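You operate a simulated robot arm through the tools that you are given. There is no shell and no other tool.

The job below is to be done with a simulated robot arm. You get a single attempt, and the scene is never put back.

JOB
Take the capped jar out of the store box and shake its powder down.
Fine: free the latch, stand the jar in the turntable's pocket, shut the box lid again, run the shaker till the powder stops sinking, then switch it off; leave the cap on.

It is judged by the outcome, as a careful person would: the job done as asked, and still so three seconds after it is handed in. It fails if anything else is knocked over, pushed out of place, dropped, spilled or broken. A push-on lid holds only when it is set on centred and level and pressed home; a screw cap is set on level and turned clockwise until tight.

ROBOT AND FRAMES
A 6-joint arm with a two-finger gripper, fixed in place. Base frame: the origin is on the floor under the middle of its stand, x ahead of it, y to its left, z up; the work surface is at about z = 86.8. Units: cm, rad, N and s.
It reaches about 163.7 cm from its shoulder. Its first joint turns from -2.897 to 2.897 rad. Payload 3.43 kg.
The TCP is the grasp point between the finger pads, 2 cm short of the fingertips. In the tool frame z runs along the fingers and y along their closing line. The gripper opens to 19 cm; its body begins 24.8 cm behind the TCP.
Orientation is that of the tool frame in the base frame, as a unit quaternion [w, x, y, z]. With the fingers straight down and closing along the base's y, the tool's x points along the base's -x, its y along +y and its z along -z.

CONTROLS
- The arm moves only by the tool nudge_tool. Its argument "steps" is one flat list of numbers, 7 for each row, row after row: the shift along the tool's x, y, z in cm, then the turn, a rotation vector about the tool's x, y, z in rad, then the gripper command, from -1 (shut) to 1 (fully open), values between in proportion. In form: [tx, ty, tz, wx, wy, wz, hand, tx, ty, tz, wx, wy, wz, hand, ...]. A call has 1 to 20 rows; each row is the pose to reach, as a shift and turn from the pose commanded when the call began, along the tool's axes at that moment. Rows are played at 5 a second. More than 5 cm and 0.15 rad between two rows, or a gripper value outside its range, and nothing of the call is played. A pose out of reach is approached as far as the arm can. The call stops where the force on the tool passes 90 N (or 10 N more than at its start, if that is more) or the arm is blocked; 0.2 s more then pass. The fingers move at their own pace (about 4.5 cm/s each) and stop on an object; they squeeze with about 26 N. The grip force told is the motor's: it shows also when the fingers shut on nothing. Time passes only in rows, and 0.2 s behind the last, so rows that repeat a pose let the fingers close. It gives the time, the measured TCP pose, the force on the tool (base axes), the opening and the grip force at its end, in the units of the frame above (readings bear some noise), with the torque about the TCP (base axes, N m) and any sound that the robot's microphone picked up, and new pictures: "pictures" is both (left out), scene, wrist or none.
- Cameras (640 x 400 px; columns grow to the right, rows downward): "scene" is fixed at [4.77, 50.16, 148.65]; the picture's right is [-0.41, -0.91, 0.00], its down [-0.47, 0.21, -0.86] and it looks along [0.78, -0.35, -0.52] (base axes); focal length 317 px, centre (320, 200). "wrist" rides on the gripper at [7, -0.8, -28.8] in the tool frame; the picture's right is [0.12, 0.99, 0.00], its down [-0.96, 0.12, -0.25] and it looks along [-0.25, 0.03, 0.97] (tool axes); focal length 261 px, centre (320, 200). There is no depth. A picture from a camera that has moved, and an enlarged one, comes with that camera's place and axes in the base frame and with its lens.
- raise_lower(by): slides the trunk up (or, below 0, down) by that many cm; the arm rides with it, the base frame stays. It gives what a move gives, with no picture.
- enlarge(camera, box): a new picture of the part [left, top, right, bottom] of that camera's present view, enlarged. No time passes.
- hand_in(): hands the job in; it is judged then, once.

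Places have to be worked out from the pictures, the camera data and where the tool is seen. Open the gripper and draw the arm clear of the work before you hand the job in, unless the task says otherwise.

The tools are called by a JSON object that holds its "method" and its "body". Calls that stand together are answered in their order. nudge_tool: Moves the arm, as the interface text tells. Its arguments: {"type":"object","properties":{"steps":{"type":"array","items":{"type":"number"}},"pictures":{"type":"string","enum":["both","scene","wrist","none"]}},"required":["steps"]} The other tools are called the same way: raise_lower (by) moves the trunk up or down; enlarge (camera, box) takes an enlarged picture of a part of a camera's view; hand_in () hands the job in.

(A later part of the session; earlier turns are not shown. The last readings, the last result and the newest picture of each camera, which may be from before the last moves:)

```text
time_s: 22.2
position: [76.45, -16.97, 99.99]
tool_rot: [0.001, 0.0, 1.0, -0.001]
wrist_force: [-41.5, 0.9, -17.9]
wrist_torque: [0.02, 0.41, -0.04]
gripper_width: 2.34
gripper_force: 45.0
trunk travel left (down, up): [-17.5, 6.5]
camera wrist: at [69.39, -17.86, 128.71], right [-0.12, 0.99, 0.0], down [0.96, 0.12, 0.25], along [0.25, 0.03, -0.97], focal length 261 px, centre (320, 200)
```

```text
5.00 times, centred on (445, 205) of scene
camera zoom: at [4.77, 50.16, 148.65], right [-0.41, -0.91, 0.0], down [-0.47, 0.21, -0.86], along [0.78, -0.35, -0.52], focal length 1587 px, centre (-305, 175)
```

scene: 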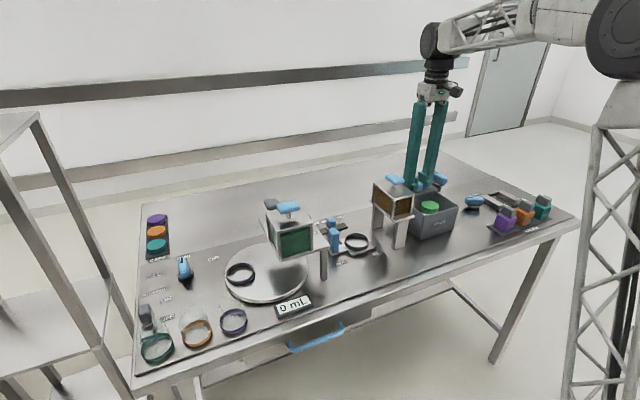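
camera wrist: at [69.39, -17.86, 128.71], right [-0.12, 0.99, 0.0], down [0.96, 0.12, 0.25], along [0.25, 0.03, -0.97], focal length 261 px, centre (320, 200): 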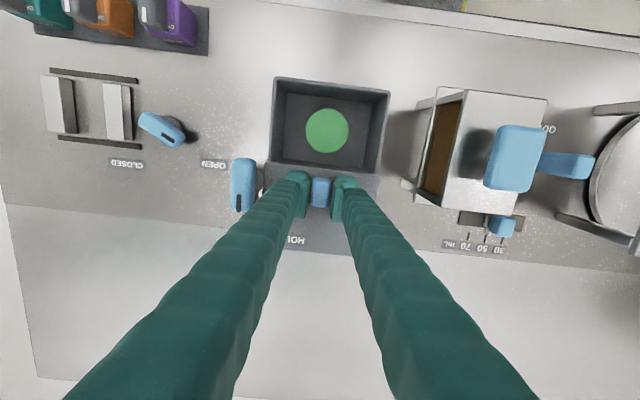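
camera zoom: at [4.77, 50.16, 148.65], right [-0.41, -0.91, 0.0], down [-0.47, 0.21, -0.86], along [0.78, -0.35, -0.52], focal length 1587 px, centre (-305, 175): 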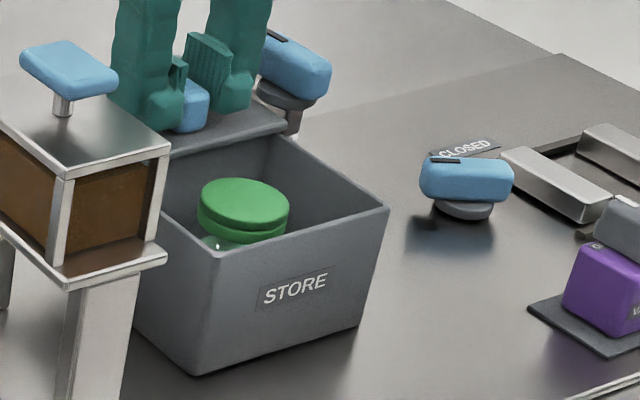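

The lid is at its end stop (−41 N) and the box is fully open. I relieve the load, release and rise.

{"method": "nudge_tool", "body": {"steps": [0.25, 0, 0.1, 0, 0, 0, -0.85, 0.25, 0, 0.1, 0, 0, 0, -0.6, 0.25, 0, 0.1, 0, 0, 0, -0.5, 0.25, 0, -2, 0, 0, 0, -0.5, 0.25, 0, -6, 0, 0, 0, -0.5, 0.25, 0, -10, 0, 0, 0, -0.3, 0.25, 0, -14, 0, 0, 0, 0]}}

{"method": "enlarge", "body": {"camera": "scene", "box": [405, 165, 485, 245]}}

{"method": "enlarge", "body": {"camera": "wrist", "box": [240, 80, 420, 200]}}

```text
time_s: 23.8
position: [76.39, -17.01, 113.95]
tool_rot: [0.003, -0.001, 1.0, 0.0]
wrist_force: [0.8, -0.2, 0.0]
wrist_torque: [0.02, 0.09, -0.01]
gripper_width: 9.5
gripper_force: 0.1
trunk travel left (down, up): [-17.5, 6.5]
camera wrist: at [69.25, -17.86, 142.73], right [-0.12, 0.99, 0.0], down [0.96, 0.12, 0.25], along [0.25, 0.03, -0.97], focal length 261 px, centre (320, 200)
```

scene: 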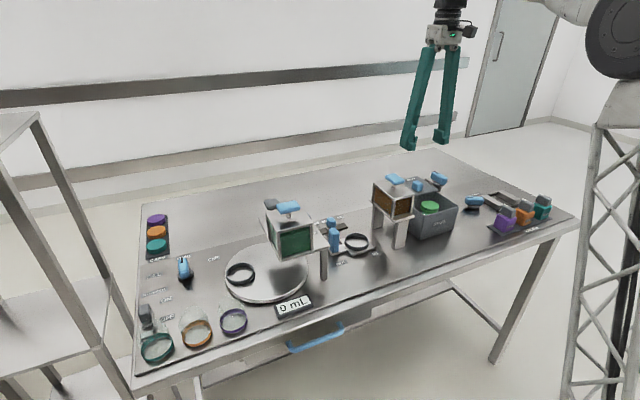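
wrist: 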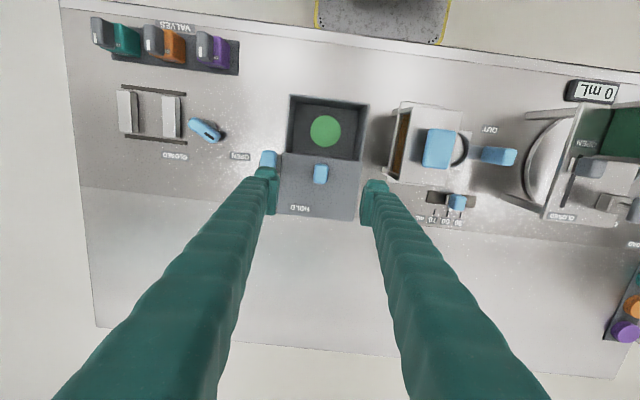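

```text
5.00 times, centred on (445, 205) of scene
camera zoom: at [4.77, 50.16, 148.65], right [-0.41, -0.91, 0.0], down [-0.47, 0.21, -0.86], along [0.78, -0.35, -0.52], focal length 1587 px, centre (-305, 175)
```

zoom: 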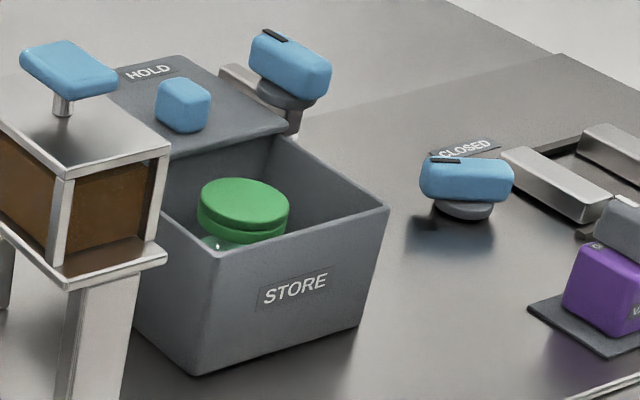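

```text
3.33 times, centred on (330, 140) of wrist
camera zoom: at [69.25, -17.86, 142.73], right [-0.12, 0.99, 0.0], down [0.96, 0.12, 0.25], along [0.25, 0.03, -0.97], focal length 869 px, centre (287, 400)
```

zoom: 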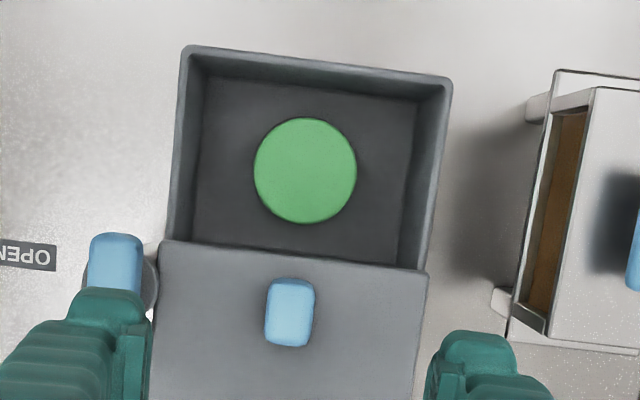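

The lid stays open. The green cap's top is at about (68.9,−17.0,94.3), 5.6 cm across. I move over the jar for a closer look before going in.

{"method": "nudge_tool", "body": {"steps": [2.5, 0, 1, 0, 0, 0, -0.2, 5, 0, 2.5, 0, 0, 0, -0.26, 7.45, 0, 5, 0, 0, 0, -0.26, 7.45, 0, 9, 0, 0, 0, -0.26]}}

{"method": "enlarge", "body": {"camera": "wrist", "box": [230, 120, 410, 240]}}

{"method": "enlarge", "body": {"camera": "scene", "box": [405, 165, 485, 245]}}

```text
time_s: 24.8
position: [68.93, -17.24, 105.07]
tool_rot: [0.003, 0.0, 1.0, -0.002]
wrist_force: [-0.2, 0.0, 0.2]
wrist_torque: [-0.03, -0.11, -0.03]
gripper_width: 7.0
gripper_force: 0.0
trunk travel left (down, up): [-17.5, 6.5]
camera wrist: at [61.71, -18.03, 133.82], right [-0.12, 0.99, 0.0], down [0.96, 0.12, 0.25], along [0.25, 0.03, -0.97], focal length 261 px, centre (320, 200)
```

scene: 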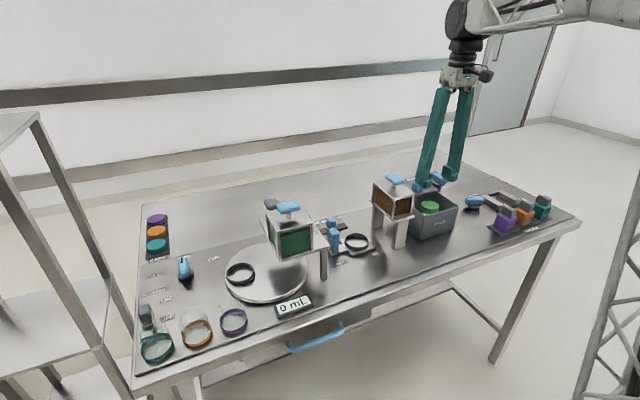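
wrist: 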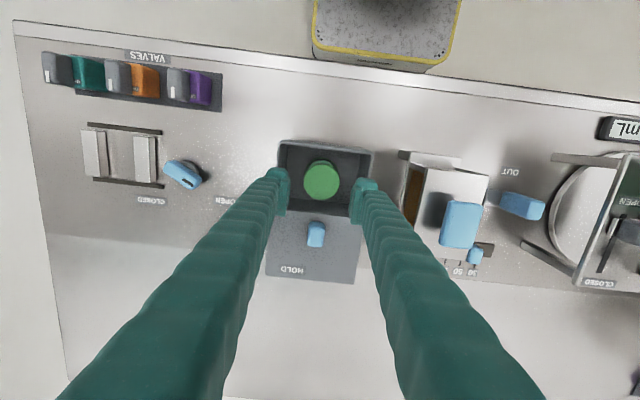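

```text
3.33 times, centred on (320, 180) of wrist
camera zoom: at [61.71, -18.03, 133.82], right [-0.12, 0.99, 0.0], down [0.96, 0.12, 0.25], along [0.25, 0.03, -0.97], focal length 869 px, centre (320, 267)
```

zoom: 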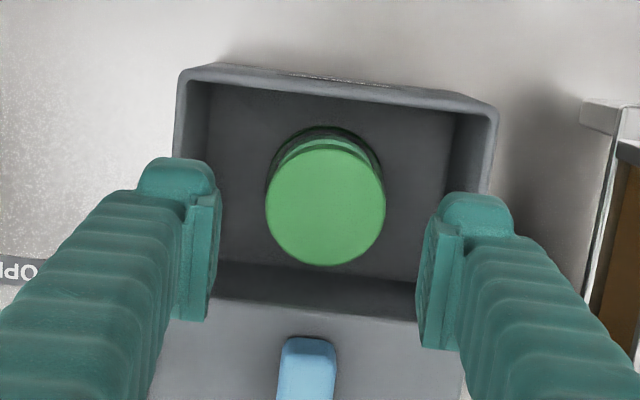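

```text
5.00 times, centred on (445, 205) of scene
camera zoom: at [4.77, 50.16, 148.65], right [-0.41, -0.91, 0.0], down [-0.47, 0.21, -0.86], along [0.78, -0.35, -0.52], focal length 1587 px, centre (-305, 175)
```

zoom: 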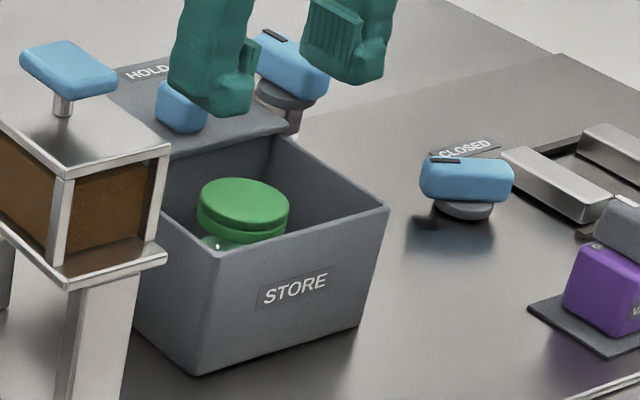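

Jar centre is (68.85,−16.9); the body looks slightly wider (≈6 cm) than the cap. The box is ~13 cm wide inside, so with fingers ~2.7 cm thick I use a 6.8 cm opening. I lower partway to check clearances.

{"method": "nudge_tool", "body": {"steps": [0.08, 0.37, 1, 0, 0, 0, -0.28, 0.08, 0.37, 4, 0, 0, 0, -0.28, 0.08, 0.37, 7, 0, 0, 0, -0.28, 0.08, 0.37, 7, 0, 0, 0, -0.28]}}

{"method": "enlarge", "body": {"camera": "wrist", "box": [230, 120, 410, 240]}}

{"method": "enlarge", "body": {"camera": "scene", "box": [405, 165, 485, 245]}}

```text
time_s: 25.8
position: [68.78, -17.08, 98.1]
tool_rot: [0.004, 0.0, 1.0, 0.0]
wrist_force: [1.0, 0.8, -0.2]
wrist_torque: [0.03, 0.0, 0.01]
gripper_width: 6.84
gripper_force: 0.1
trunk travel left (down, up): [-17.5, 6.5]
camera wrist: at [61.65, -17.92, 126.85], right [-0.12, 0.99, 0.0], down [0.96, 0.12, 0.25], along [0.25, 0.03, -0.97], focal length 261 px, centre (320, 200)
```

scene: 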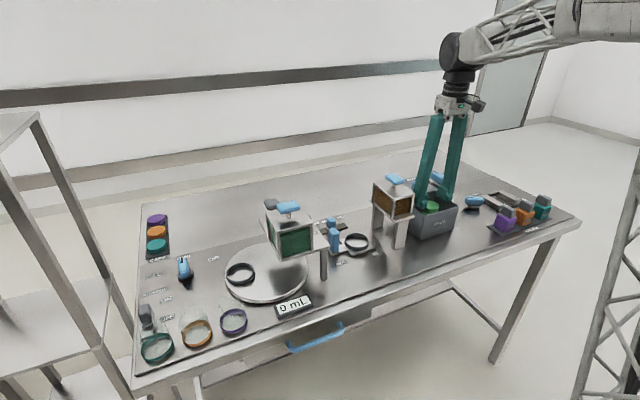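
wrist: 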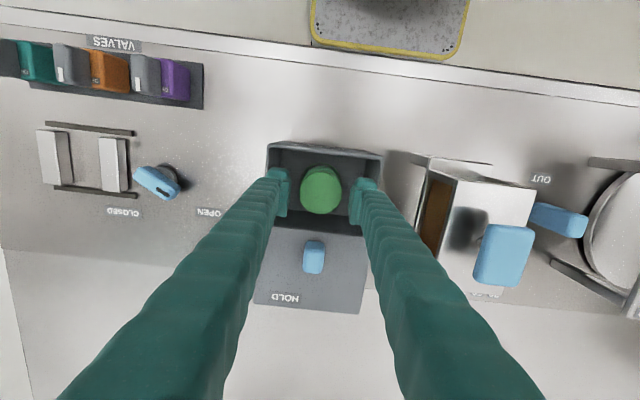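

```text
3.33 times, centred on (320, 180) of wrist
camera zoom: at [61.65, -17.92, 126.85], right [-0.12, 0.99, 0.0], down [0.96, 0.12, 0.25], along [0.25, 0.03, -0.97], focal length 869 px, centre (320, 267)
```

zoom: 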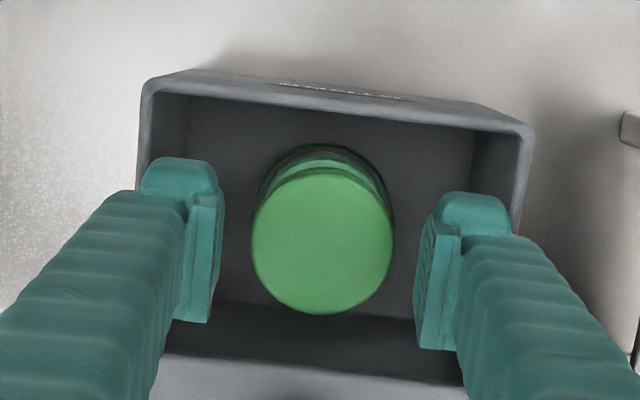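

```text
5.00 times, centred on (445, 205) of scene
camera zoom: at [4.77, 50.16, 148.65], right [-0.41, -0.91, 0.0], down [-0.47, 0.21, -0.86], along [0.78, -0.35, -0.52], focal length 1587 px, centre (-305, 175)
```

zoom: 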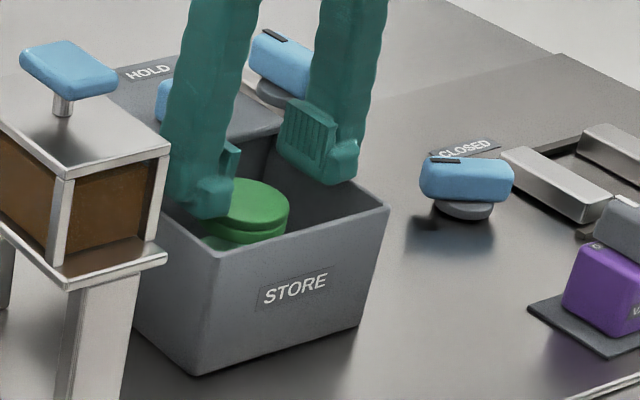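

Cap centre is (69.0,−17.0), body ≈5.65 cm wide. To have more room to the box walls I narrow the opening to 6.3 cm, centre at y≈−16.95 and go down slowly to TCP z≈92.7.

{"method": "nudge_tool", "body": {"steps": [-0.2, 0.1, 0, 0, 0, 0, -0.337, -0.2, 0.1, 1, 0, 0, 0, -0.337, -0.2, 0.1, 2, 0, 0, 0, -0.337, -0.2, 0.1, 3, 0, 0, 0, -0.337, -0.2, 0.1, 4, 0, 0, 0, -0.337, -0.2, 0.1, 5, 0, 0, 0, -0.337, -0.2, 0.1, 5.4, 0, 0, 0, -0.337]}}

{"method": "enlarge", "body": {"camera": "wrist", "box": [230, 120, 410, 240]}}

{"method": "enlarge", "body": {"camera": "scene", "box": [405, 165, 485, 245]}}

```text
time_s: 27.0
position: [69.17, -16.9, 95.15]
tool_rot: [0.009, 0.0, 1.0, -0.004]
wrist_force: [-7.9, -6.1, 36.6]
wrist_torque: [-1.17, 0.04, -0.25]
gripper_width: 6.48
gripper_force: 1.7
trunk travel left (down, up): [-17.5, 6.5]
stopped in row 5: the force on the tool passed its limit at 102 N (the readings are from after the stop); the commanded pose is now the measured one
camera wrist: at [61.73, -17.52, 123.8], right [-0.12, 0.99, -0.01], down [0.96, 0.12, 0.27], along [0.26, 0.02, -0.96], focal length 261 px, centre (320, 200)
```

scene: 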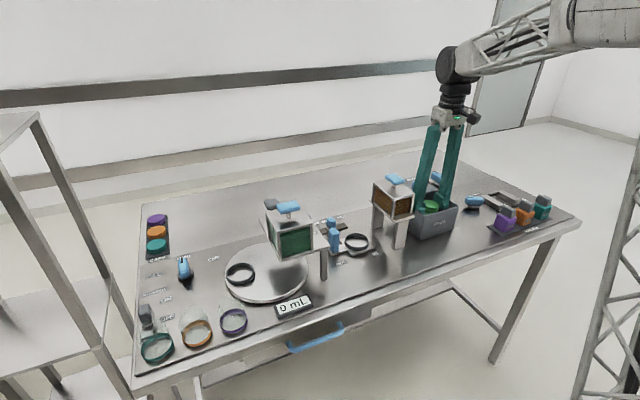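
wrist: 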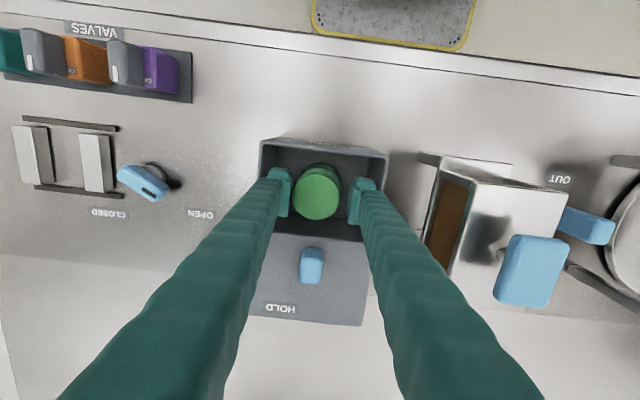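

```text
3.33 times, centred on (320, 180) of wrist
camera zoom: at [61.73, -17.52, 123.8], right [-0.12, 0.99, -0.01], down [0.96, 0.12, 0.27], along [0.26, 0.02, -0.96], focal length 869 px, centre (320, 267)
```

zoom: 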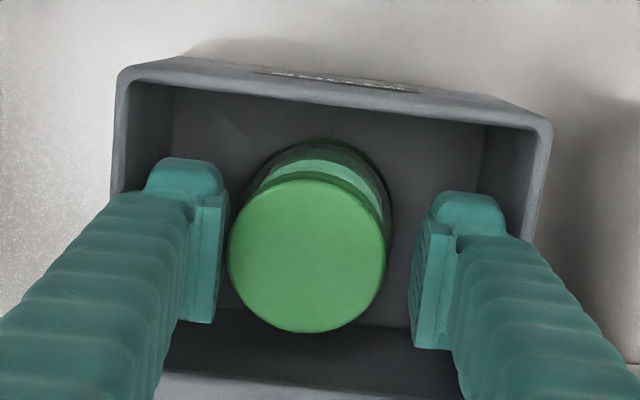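

```text
5.00 times, centred on (445, 205) of scene
camera zoom: at [4.77, 50.16, 148.65], right [-0.41, -0.91, 0.0], down [-0.47, 0.21, -0.86], along [0.78, -0.35, -0.52], focal length 1587 px, centre (-305, 175)
```

zoom: 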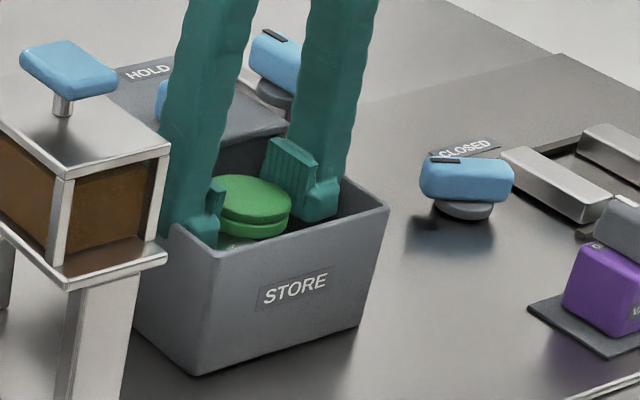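

The left fingertip caught the cap's edge (contact about 3.2 cm to −y of the TCP). I rise, straighten the tool, and re-measure the jar's position.

{"method": "nudge_tool", "body": {"steps": [0, 0, -1.5, 0, 0, 0, -0.31, 0, 0, -4, -0.008, 0.018, 0, -0.28, 0, 0, -4, -0.008, 0.018, 0, -0.28]}}

{"method": "enlarge", "body": {"camera": "wrist", "box": [230, 120, 410, 240]}}

{"method": "enlarge", "body": {"camera": "scene", "box": [405, 165, 485, 245]}}

```text
time_s: 27.8
position: [69.04, -16.76, 98.8]
tool_rot: [-0.001, -0.001, 1.0, 0.001]
wrist_force: [0.8, 0.3, 0.1]
wrist_torque: [0.02, 0.0, 0.0]
gripper_width: 6.84
gripper_force: 0.1
trunk travel left (down, up): [-17.5, 6.5]
camera wrist: at [62.19, -17.7, 127.56], right [-0.12, 0.99, 0.0], down [0.96, 0.12, 0.25], along [0.24, 0.03, -0.97], focal length 261 px, centre (320, 200)
```

scene: 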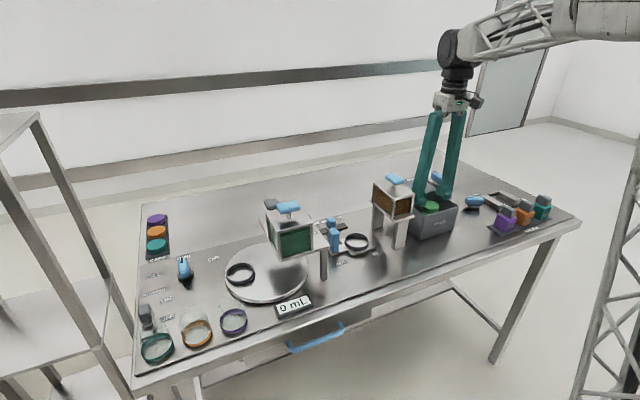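
wrist: 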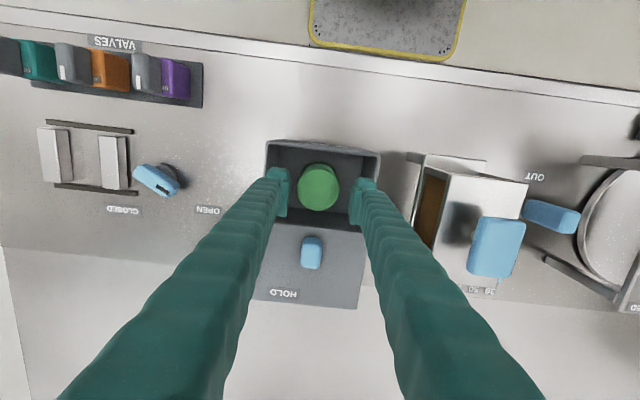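

```text
3.33 times, centred on (320, 180) of wrist
camera zoom: at [62.19, -17.7, 127.56], right [-0.12, 0.99, 0.0], down [0.96, 0.12, 0.25], along [0.24, 0.03, -0.97], focal length 869 px, centre (320, 267)
```

zoom: 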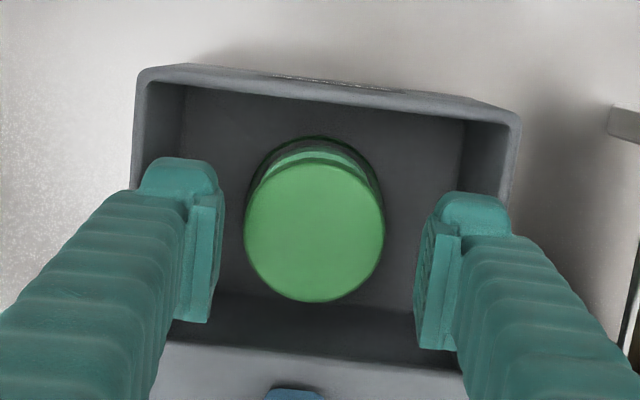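

```text
5.00 times, centred on (445, 205) of scene
camera zoom: at [4.77, 50.16, 148.65], right [-0.41, -0.91, 0.0], down [-0.47, 0.21, -0.86], along [0.78, -0.35, -0.52], focal length 1587 px, centre (-305, 175)
```

zoom: 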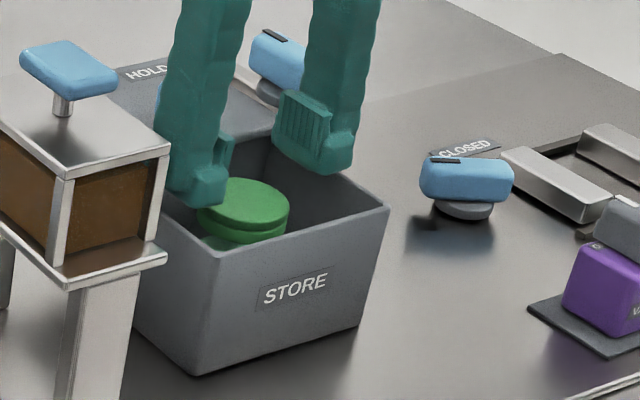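

The jar is unmoved. I zoom further to measure the finger, cap and wall clearances.

{"method": "enlarge", "body": {"camera": "wrist", "box": [255, 130, 325, 200]}}

{"method": "enlarge", "body": {"camera": "wrist", "box": [320, 130, 390, 200]}}

{"method": "enlarge", "body": {"camera": "scene", "box": [420, 180, 465, 220]}}

```text
5.71 times, centred on (290, 165) of wrist
camera zoom: at [62.19, -17.7, 127.56], right [-0.12, 0.99, 0.0], down [0.96, 0.12, 0.25], along [0.24, 0.03, -0.97], focal length 1489 px, centre (491, 400)
```

zoom: 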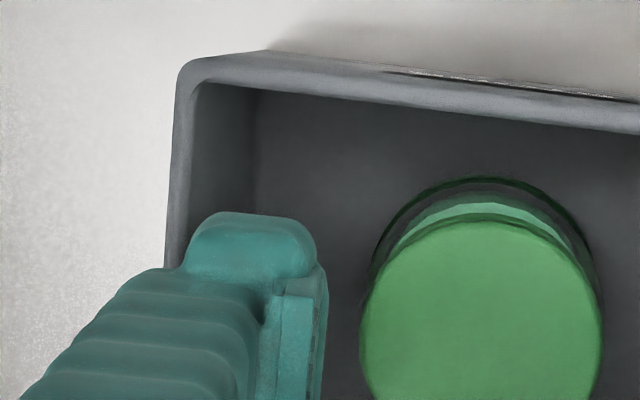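

```text
5.71 times, centred on (355, 165) of wrist
camera zoom: at [62.19, -17.7, 127.56], right [-0.12, 0.99, 0.0], down [0.96, 0.12, 0.25], along [0.24, 0.03, -0.97], focal length 1489 px, centre (120, 400)
```

zoom: 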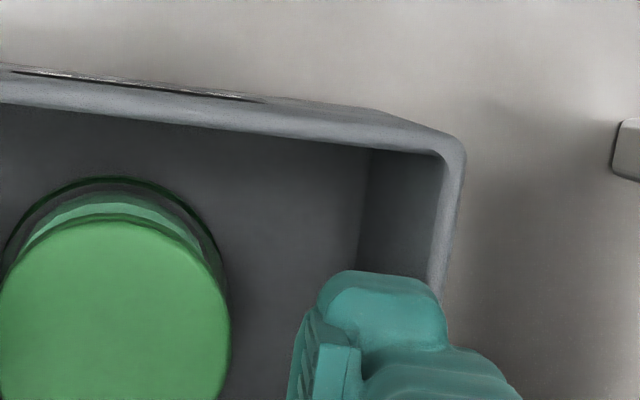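

```text
10.00 times, centred on (442, 200) of scene
camera zoom: at [4.77, 50.16, 148.65], right [-0.41, -0.91, 0.0], down [-0.47, 0.21, -0.86], along [0.78, -0.35, -0.52], focal length 3174 px, centre (-905, 200)
```

zoom: 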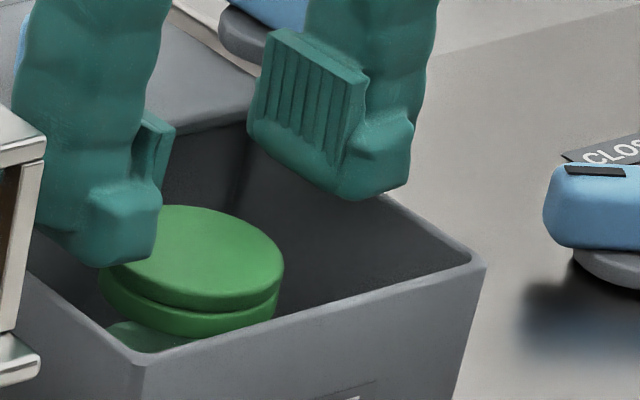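

Measured: left finger outer edge has ~0.4 cm to the wall at y=−16.76, cap centre about y=−17.05, cap radius 2.7. I centre at y≈−17.02 with a 6.6 cm opening and go down slowly.

{"method": "nudge_tool", "body": {"steps": [0, -0.26, 0, 0, 0, 0, -0.305, 0, -0.26, 1.2, 0, 0, 0, -0.305, 0, -0.26, 2.2, 0, 0, 0, -0.305, 0, -0.26, 3, 0, 0, 0, -0.305, 0, -0.26, 3.8, 0, 0, 0, -0.305, 0, -0.26, 4.6, 0, 0, 0, -0.305]}}

{"method": "enlarge", "body": {"camera": "wrist", "box": [230, 120, 410, 240]}}

{"method": "enlarge", "body": {"camera": "scene", "box": [415, 175, 465, 220]}}

```text
time_s: 29.2
position: [69.13, -16.86, 94.13]
tool_rot: [-0.001, -0.001, 1.0, 0.001]
wrist_force: [-0.4, -0.8, 0.4]
wrist_torque: [-0.03, -0.04, -0.04]
gripper_width: 6.56
gripper_force: 0.0
trunk travel left (down, up): [-17.5, 6.5]
camera wrist: at [62.27, -17.87, 122.98], right [-0.12, 0.99, 0.0], down [0.96, 0.12, 0.25], along [0.24, 0.03, -0.97], focal length 261 px, centre (320, 200)
```

scene: 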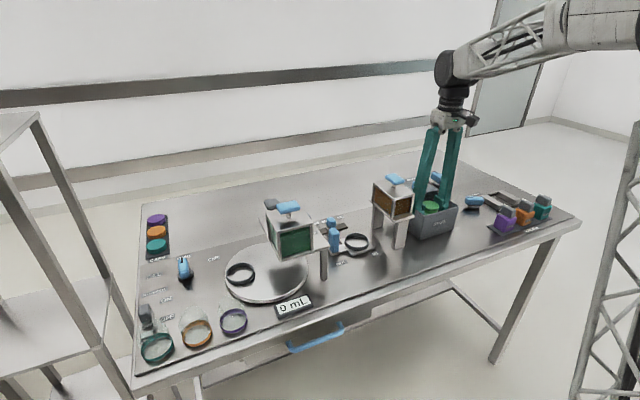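
wrist: 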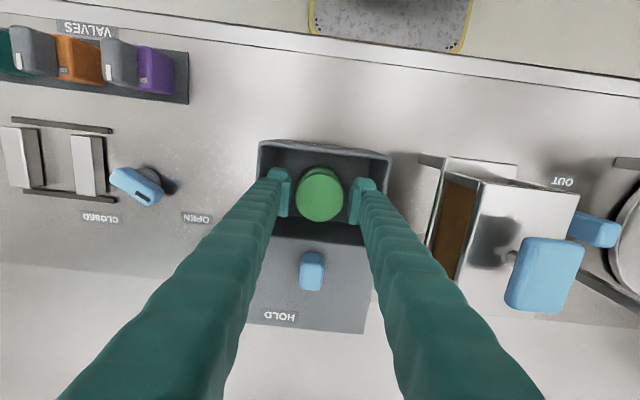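

```text
3.33 times, centred on (320, 180) of wrist
camera zoom: at [62.27, -17.87, 122.98], right [-0.12, 0.99, 0.0], down [0.96, 0.12, 0.25], along [0.24, 0.03, -0.97], focal length 869 px, centre (320, 267)
```

zoom: 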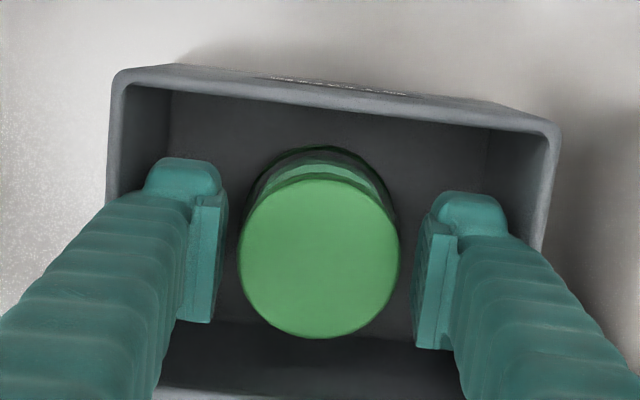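

```text
8.89 times, centred on (440, 198) of scene
camera zoom: at [4.77, 50.16, 148.65], right [-0.41, -0.91, 0.0], down [-0.47, 0.21, -0.86], along [0.78, -0.35, -0.52], focal length 2821 px, centre (-747, 222)
```

zoom: 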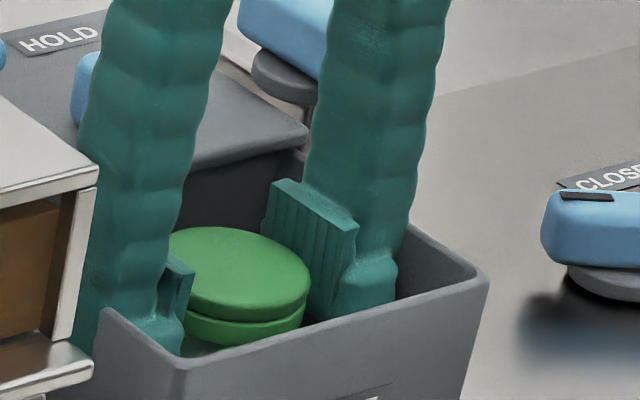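

No contact this time and the cap is centred between the pads. I go down another 1.5 cm slowly.

{"method": "nudge_tool", "body": {"steps": [0, 0, 0.5, 0, 0, 0, -0.305, 0, 0, 1, 0, 0, 0, -0.305, 0, 0, 1.5, 0, 0, 0, -0.305]}}

{"method": "enlarge", "body": {"camera": "wrist", "box": [230, 120, 410, 240]}}

{"method": "enlarge", "body": {"camera": "scene", "box": [415, 175, 465, 220]}}

```text
time_s: 30.0
position: [69.26, -17.06, 92.77]
tool_rot: [-0.001, -0.001, 1.0, 0.002]
wrist_force: [1.4, -0.8, -1.0]
wrist_torque: [0.0, -0.04, 0.04]
gripper_width: 6.63
gripper_force: 0.1
trunk travel left (down, up): [-17.5, 6.5]
camera wrist: at [62.33, -17.97, 121.56], right [-0.12, 0.99, 0.0], down [0.96, 0.12, 0.25], along [0.24, 0.03, -0.97], focal length 261 px, centre (320, 200)
```

scene: 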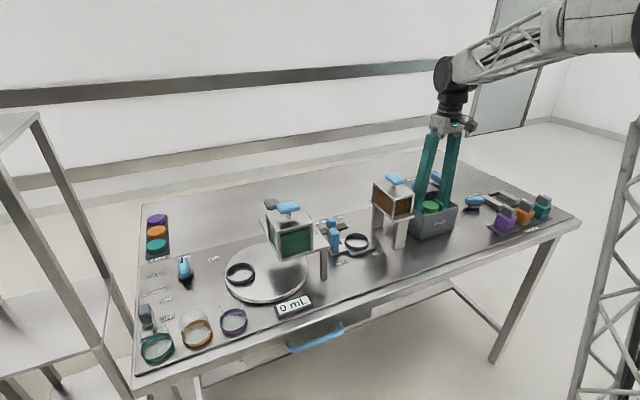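
wrist: 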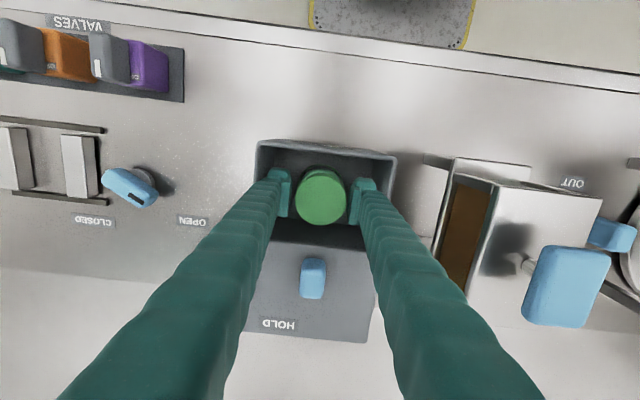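

```text
3.33 times, centred on (320, 180) of wrist
camera zoom: at [62.33, -17.97, 121.56], right [-0.12, 0.99, 0.0], down [0.96, 0.12, 0.25], along [0.24, 0.03, -0.97], focal length 869 px, centre (320, 267)
```

zoom: 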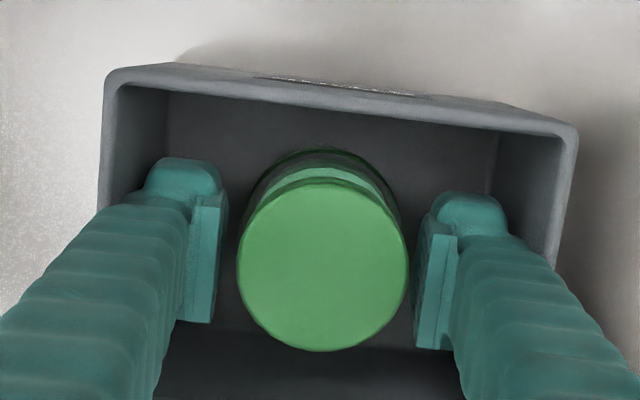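

```text
8.89 times, centred on (440, 198) of scene
camera zoom: at [4.77, 50.16, 148.65], right [-0.41, -0.91, 0.0], down [-0.47, 0.21, -0.86], along [0.78, -0.35, -0.52], focal length 2821 px, centre (-747, 222)
```

zoom: 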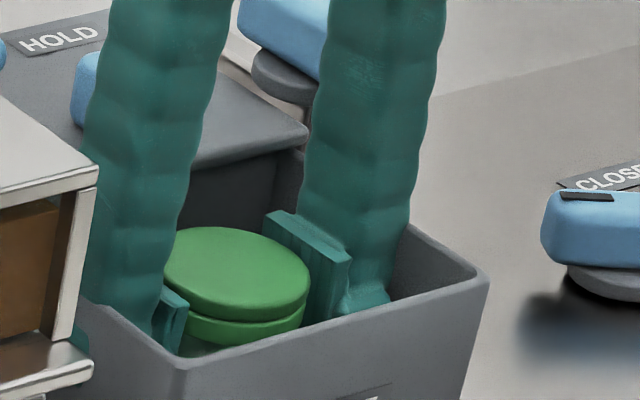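

Still free. I go 0.4 cm lower and close on the jar body.

{"method": "nudge_tool", "body": {"steps": [0, 0, 0.4, 0, 0, 0, -0.305, 0, 0, 0.4, 0, 0, 0, -0.36, 0, 0, 0.4, 0, 0, 0, -0.42, 0, 0, 0.4, 0, 0, 0, -0.5, 0, 0, 0.4, 0, 0, 0, -0.6]}}

{"method": "enlarge", "body": {"camera": "wrist", "box": [230, 120, 410, 240]}}

{"method": "enlarge", "body": {"camera": "scene", "box": [415, 175, 465, 220]}}

```text
time_s: 31.2
position: [69.17, -16.97, 92.37]
tool_rot: [-0.001, -0.001, 1.0, 0.001]
wrist_force: [0.6, 1.2, 1.9]
wrist_torque: [0.02, 0.02, -0.03]
gripper_width: 5.96
gripper_force: 26.0
trunk travel left (down, up): [-17.5, 6.5]
camera wrist: at [62.28, -17.99, 121.18], right [-0.12, 0.99, 0.0], down [0.96, 0.12, 0.25], along [0.24, 0.03, -0.97], focal length 261 px, centre (320, 200)
```

scene: 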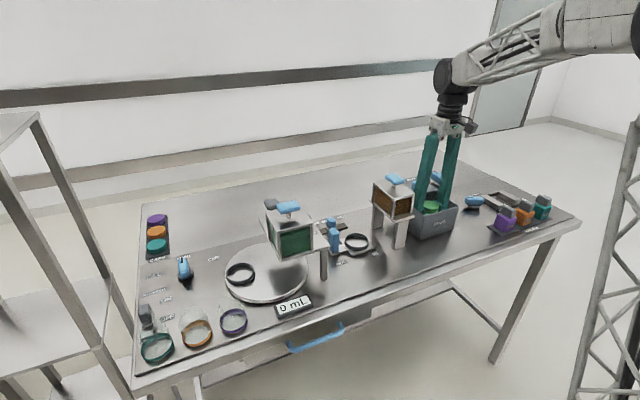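
wrist: 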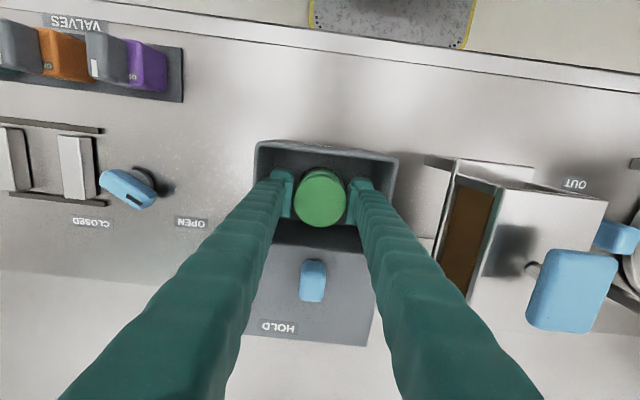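

```text
3.33 times, centred on (320, 180) of wrist
camera zoom: at [62.28, -17.99, 121.18], right [-0.12, 0.99, 0.0], down [0.96, 0.12, 0.25], along [0.24, 0.03, -0.97], focal length 869 px, centre (320, 267)
```

zoom: 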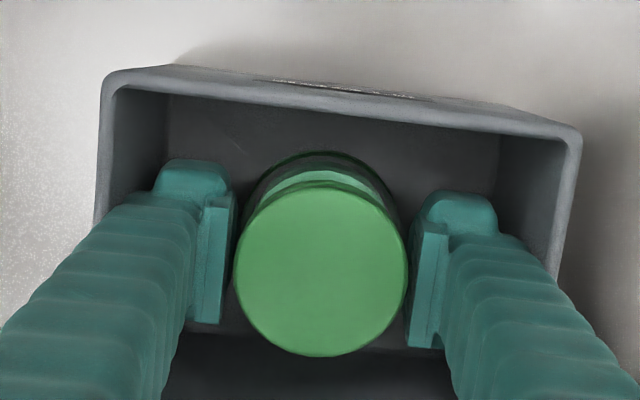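

```text
8.89 times, centred on (440, 198) of scene
camera zoom: at [4.77, 50.16, 148.65], right [-0.41, -0.91, 0.0], down [-0.47, 0.21, -0.86], along [0.78, -0.35, -0.52], focal length 2821 px, centre (-747, 222)
```

zoom: 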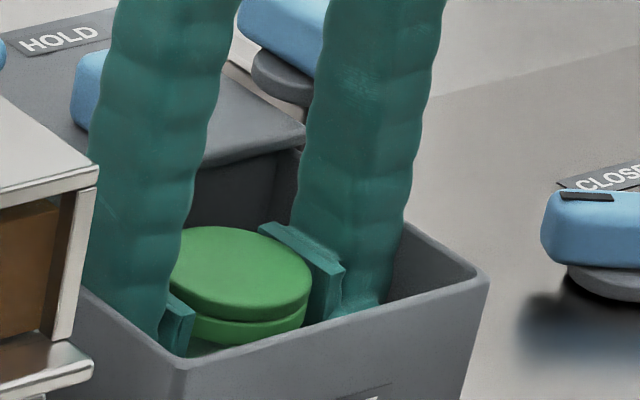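

Gripped on the 5.96 cm body with 26 N and hardly any side force. I lift straight up.

{"method": "nudge_tool", "body": {"steps": [0, 0, -0.5, 0, 0, 0, -0.6, 0, 0, -1.5, 0, 0, 0, -0.6, 0, 0, -3, 0, 0, 0, -0.6, 0, 0, -5, 0, 0, 0, -0.6, 0, 0, -7.5, 0, 0, 0, -0.6, 0, 0, -10, 0, 0, 0, -0.6, 0, 0, -13, 0, 0, 0, -0.6, 0, 0, -16, 0, 0, 0, -0.6]}}

{"method": "enlarge", "body": {"camera": "scene", "box": [400, 100, 480, 240]}}

```text
time_s: 33.0
position: [69.36, -17.08, 108.37]
tool_rot: [-0.001, 0.0, 1.0, 0.001]
wrist_force: [-0.7, 0.2, -1.2]
wrist_torque: [0.02, 0.02, 0.03]
gripper_width: 5.93
gripper_force: 25.5
trunk travel left (down, up): [-17.5, 6.5]
camera wrist: at [62.5, -18.07, 137.25], right [-0.12, 0.99, 0.0], down [0.96, 0.12, 0.25], along [0.24, 0.03, -0.97], focal length 261 px, centre (320, 200)
```

scene: 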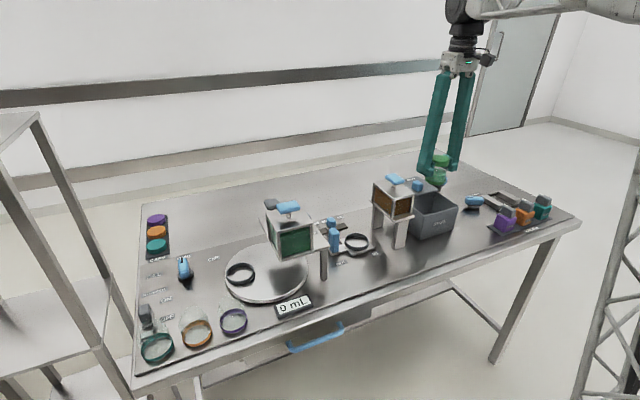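
wrist: 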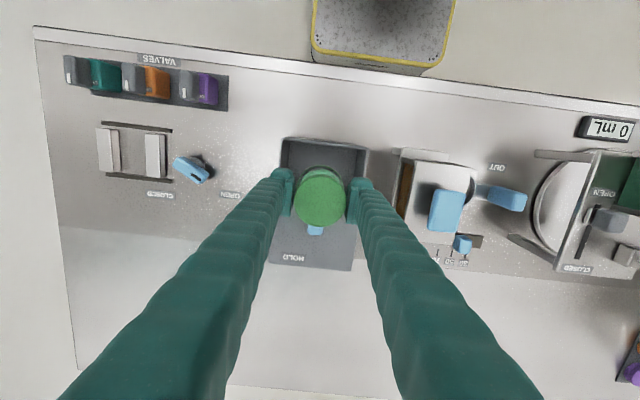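

```text
2.86 times, centred on (440, 170) of scene
camera zoom: at [4.77, 50.16, 148.65], right [-0.41, -0.91, 0.0], down [-0.47, 0.21, -0.86], along [0.78, -0.35, -0.52], focal length 907 px, centre (-23, 286)
```

zoom: 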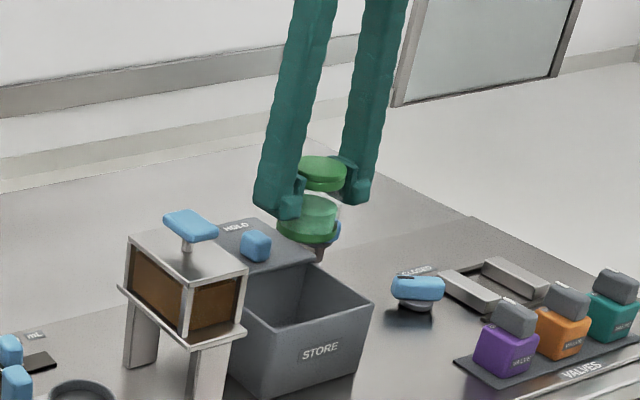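

The jar came out cleanly. I zoom in on it to see its shape, its base and the powder.

{"method": "enlarge", "body": {"camera": "scene", "box": [420, 145, 460, 200]}}

{"method": "enlarge", "body": {"camera": "scene", "box": [215, 190, 325, 310]}}

{"method": "enlarge", "body": {"camera": "scene", "box": [130, 240, 260, 370]}}

```text
7.27 times, centred on (440, 172) of scene
camera zoom: at [4.77, 50.16, 148.65], right [-0.41, -0.91, 0.0], down [-0.47, 0.21, -0.86], along [0.78, -0.35, -0.52], focal length 2308 px, centre (-553, 400)
```

zoom: 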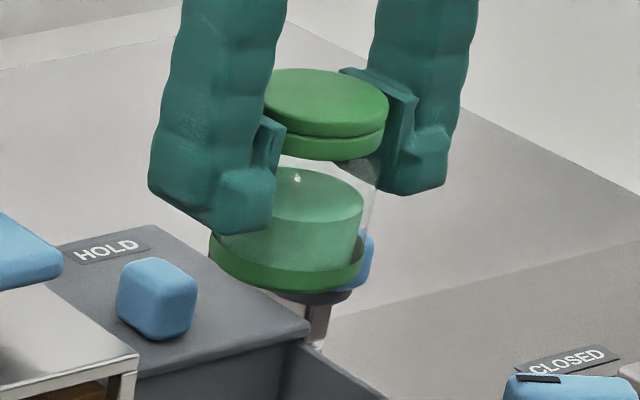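

```text
3.33 times, centred on (270, 250) of scene
camera zoom: at [4.77, 50.16, 148.65], right [-0.41, -0.91, 0.0], down [-0.47, 0.21, -0.86], along [0.78, -0.35, -0.52], focal length 1058 px, centre (487, 33)
```

zoom: 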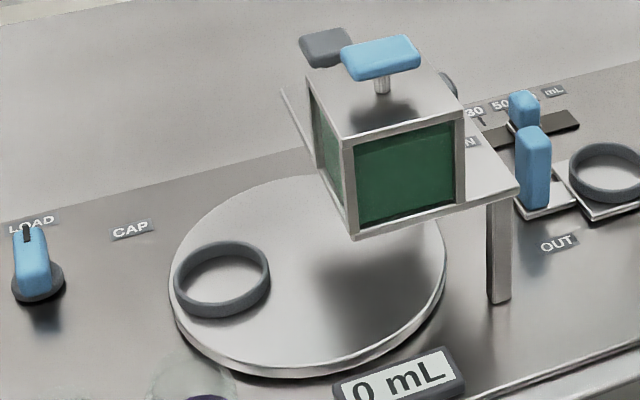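

```text
3.08 times, centred on (195, 305) of scene
camera zoom: at [4.77, 50.16, 148.65], right [-0.41, -0.91, 0.0], down [-0.47, 0.21, -0.86], along [0.78, -0.35, -0.52], focal length 976 px, centre (705, -123)
```

zoom: 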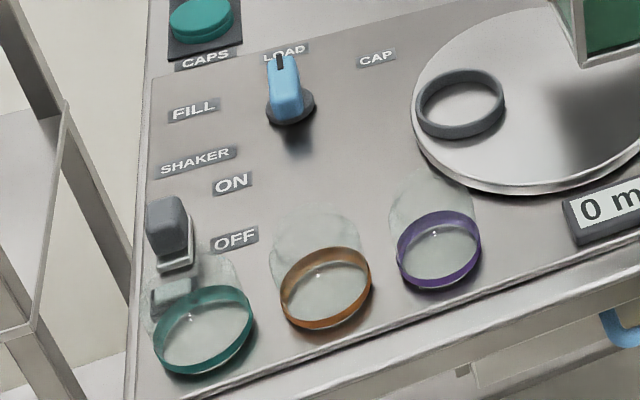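

The jar body and base are ≈6 cm, with green powder in the lower part; jar bottom is ≈4.6 cm under the TCP. The pocket ring is near (68.5,44.1), beside the green tank, so I'll carry the jar high and turn the gripper 90° on the way so the fingers close along x there. First up.

{"method": "nudge_tool", "body": {"steps": [0, 0, -2, 0, 0, 0, -0.6, 0, 0, -5, 0, 0, 0, -0.6, 0, 0, -8, 0, 0, 0, -0.6, 0, 0, -11, 0, 0, 0, -0.6, 0, 0, -13.5, 0, 0, 0, -0.6], "pictures": "none"}}

{"method": "nudge_tool", "body": {"steps": [0, 1.5, 0, 0, 0, 0, -0.6, 0, 4.5, 0, 0, 0, -0.08, -0.6, 0, 8, 0, 0, 0, -0.18, -0.6, 0, 11.5, 0, 0, 0, -0.28, -0.6, 0, 15, 0, 0, 0, -0.38, -0.6, 0, 18.5, 0, 0, 0, -0.48, -0.6, 0, 22, 0, 0, 0, -0.58, -0.6, 0, 25.5, 0, 0, 0, -0.68, -0.6, 0, 29, 0, 0, 0, -0.78, -0.6, 0, 32.5, 0, 0, 0, -0.88, -0.6, 0, 36, 0, 0, 0, -0.98, -0.6, 0, 39.5, 0, 0, 0, -1.08, -0.6, 0, 43, 0, 0, 0, -1.18, -0.6, 0, 46.5, 0, 0, 0, -1.28, -0.6, 0, 50, 0, 0, 0, -1.38, -0.6, 0, 53.5, 0, 0, 0, -1.48, -0.6, 0, 57, 0, 0, 0, -1.5708, -0.6, 0, 59.5, 0, 0, 0, -1.5708, -0.6, 0, 61, 0, 0, 0, -1.5708, -0.6]}}

```text
time_s: 34.2
position: [69.44, -17.07, 122.05]
tool_rot: [0.0, -0.001, 1.0, 0.001]
wrist_force: [-0.1, 0.8, -1.7]
wrist_torque: [-0.01, 0.01, 0.0]
gripper_width: 5.96
gripper_force: 26.0
trunk travel left (down, up): [-17.5, 6.5]
```

```text
time_s: 38.2
position: [69.03, 44.16, 122.01]
tool_rot: [0.0, 0.708, -0.706, -0.001]
wrist_force: [0.6, -0.4, -1.6]
wrist_torque: [0.07, -0.02, -0.02]
gripper_width: 5.95
gripper_force: 25.9
trunk travel left (down, up): [-17.5, 6.5]
camera wrist: at [70.07, 36.94, 150.75], right [-0.99, -0.12, 0.0], down [-0.12, 0.96, 0.25], along [-0.03, 0.25, -0.97], focal length 261 px, centre (320, 200)
```

scene: 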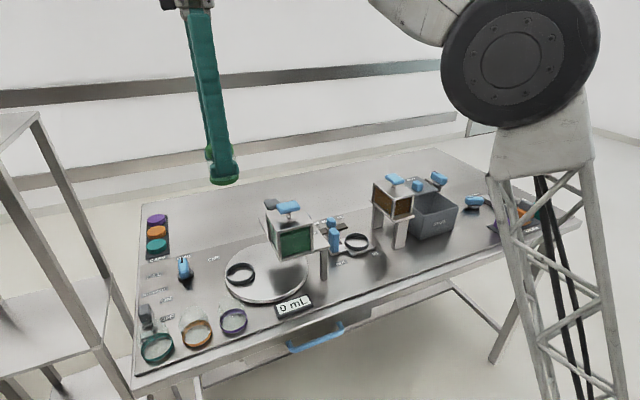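
wrist: 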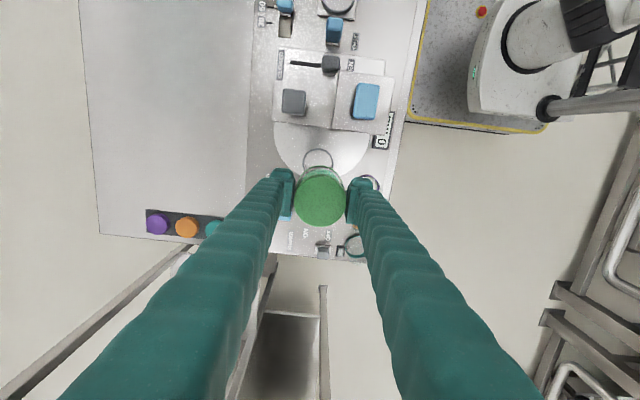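

The jar is above the turntable area; part of the ring shows just beyond it. I zoom in to locate the ring precisely.

{"method": "enlarge", "body": {"camera": "wrist", "box": [260, 110, 390, 240]}}

{"method": "enlarge", "body": {"camera": "scene", "box": [190, 230, 290, 310]}}

```text
3.08 times, centred on (325, 175) of wrist
camera zoom: at [70.07, 36.94, 150.75], right [-0.99, -0.12, 0.0], down [-0.12, 0.96, 0.25], along [-0.03, 0.25, -0.97], focal length 802 px, centre (305, 277)
```

zoom: 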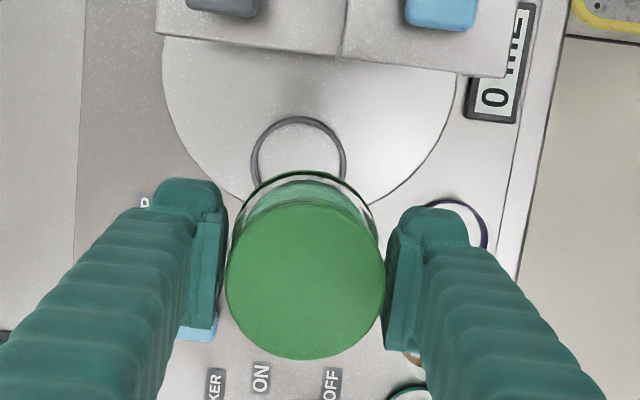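

```text
5.00 times, centred on (240, 270) of scene
camera zoom: at [4.77, 50.16, 148.65], right [-0.41, -0.91, 0.0], down [-0.47, 0.21, -0.86], along [0.78, -0.35, -0.52], focal length 1587 px, centre (720, -150)
```

zoom: 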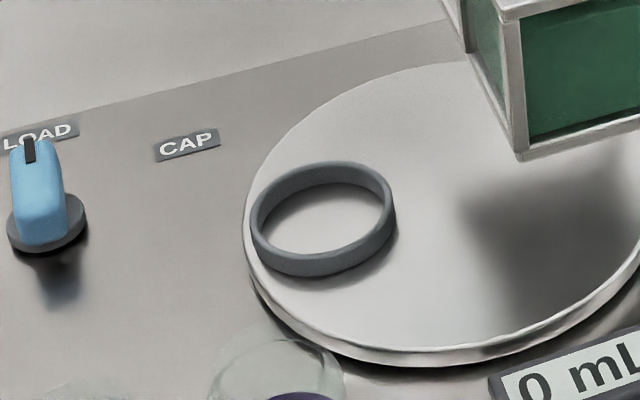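

Ring centre estimates: wrist (69.8,43.9), scene (68.4,44.05); I need a close comparison. I lower the jar to about 3–4 cm above the ring and compare directly.

{"method": "nudge_tool", "body": {"steps": [0, 0, 4, 0, 0, 0, -0.6, 0, 0, 8, 0, 0, 0, -0.6, 0, 0, 12, 0, 0, 0, -0.6, 0, 0, 16, 0, 0, 0, -0.6, 0, 0, 20, 0, 0, 0, -0.6, 0, 0, 23, 0, 0, 0, -0.6, 0, 0, 23, 0, 0, 0, -0.6]}}

{"method": "enlarge", "body": {"camera": "wrist", "box": [260, 110, 390, 240]}}

{"method": "enlarge", "body": {"camera": "scene", "box": [200, 220, 280, 300]}}

```text
time_s: 39.8
position: [69.34, 43.74, 98.43]
tool_rot: [0.0, 0.708, -0.707, 0.0]
wrist_force: [0.4, 0.1, -1.4]
wrist_torque: [-0.02, 0.03, 0.02]
gripper_width: 5.95
gripper_force: 25.7
trunk travel left (down, up): [-17.5, 6.5]
camera wrist: at [70.29, 36.74, 127.23], right [-0.99, -0.12, 0.0], down [-0.12, 0.96, 0.25], along [-0.03, 0.25, -0.97], focal length 261 px, centre (320, 200)
```

scene: 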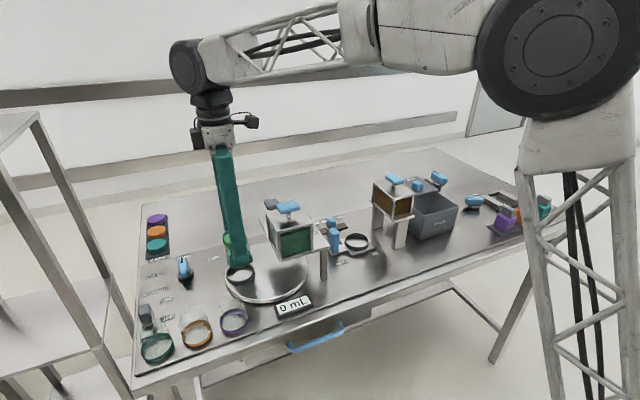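
wrist: 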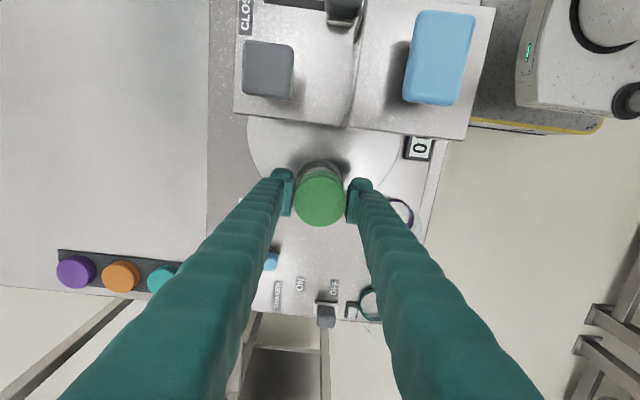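

```text
3.08 times, centred on (325, 175) of wrist
camera zoom: at [70.29, 36.74, 127.23], right [-0.99, -0.12, 0.0], down [-0.12, 0.96, 0.25], along [-0.03, 0.25, -0.97], focal length 802 px, centre (305, 277)
```

zoom: 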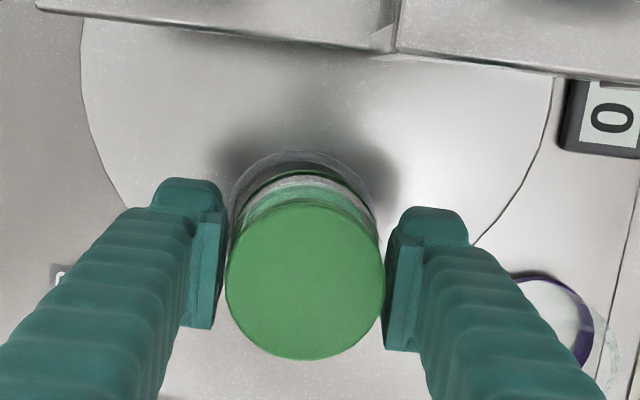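

```text
5.00 times, centred on (240, 260) of scene
camera zoom: at [4.77, 50.16, 148.65], right [-0.41, -0.91, 0.0], down [-0.47, 0.21, -0.86], along [0.78, -0.35, -0.52], focal length 1587 px, centre (720, -100)
```

zoom: 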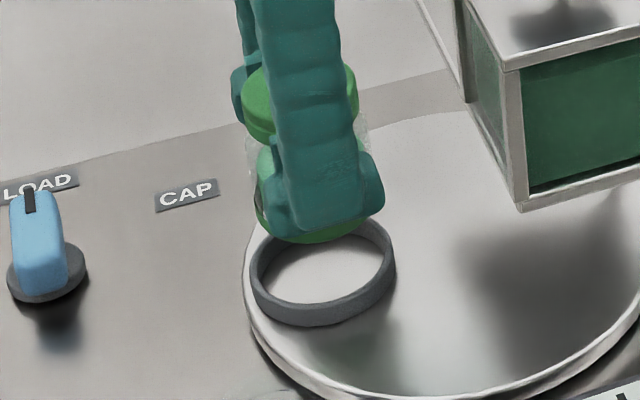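

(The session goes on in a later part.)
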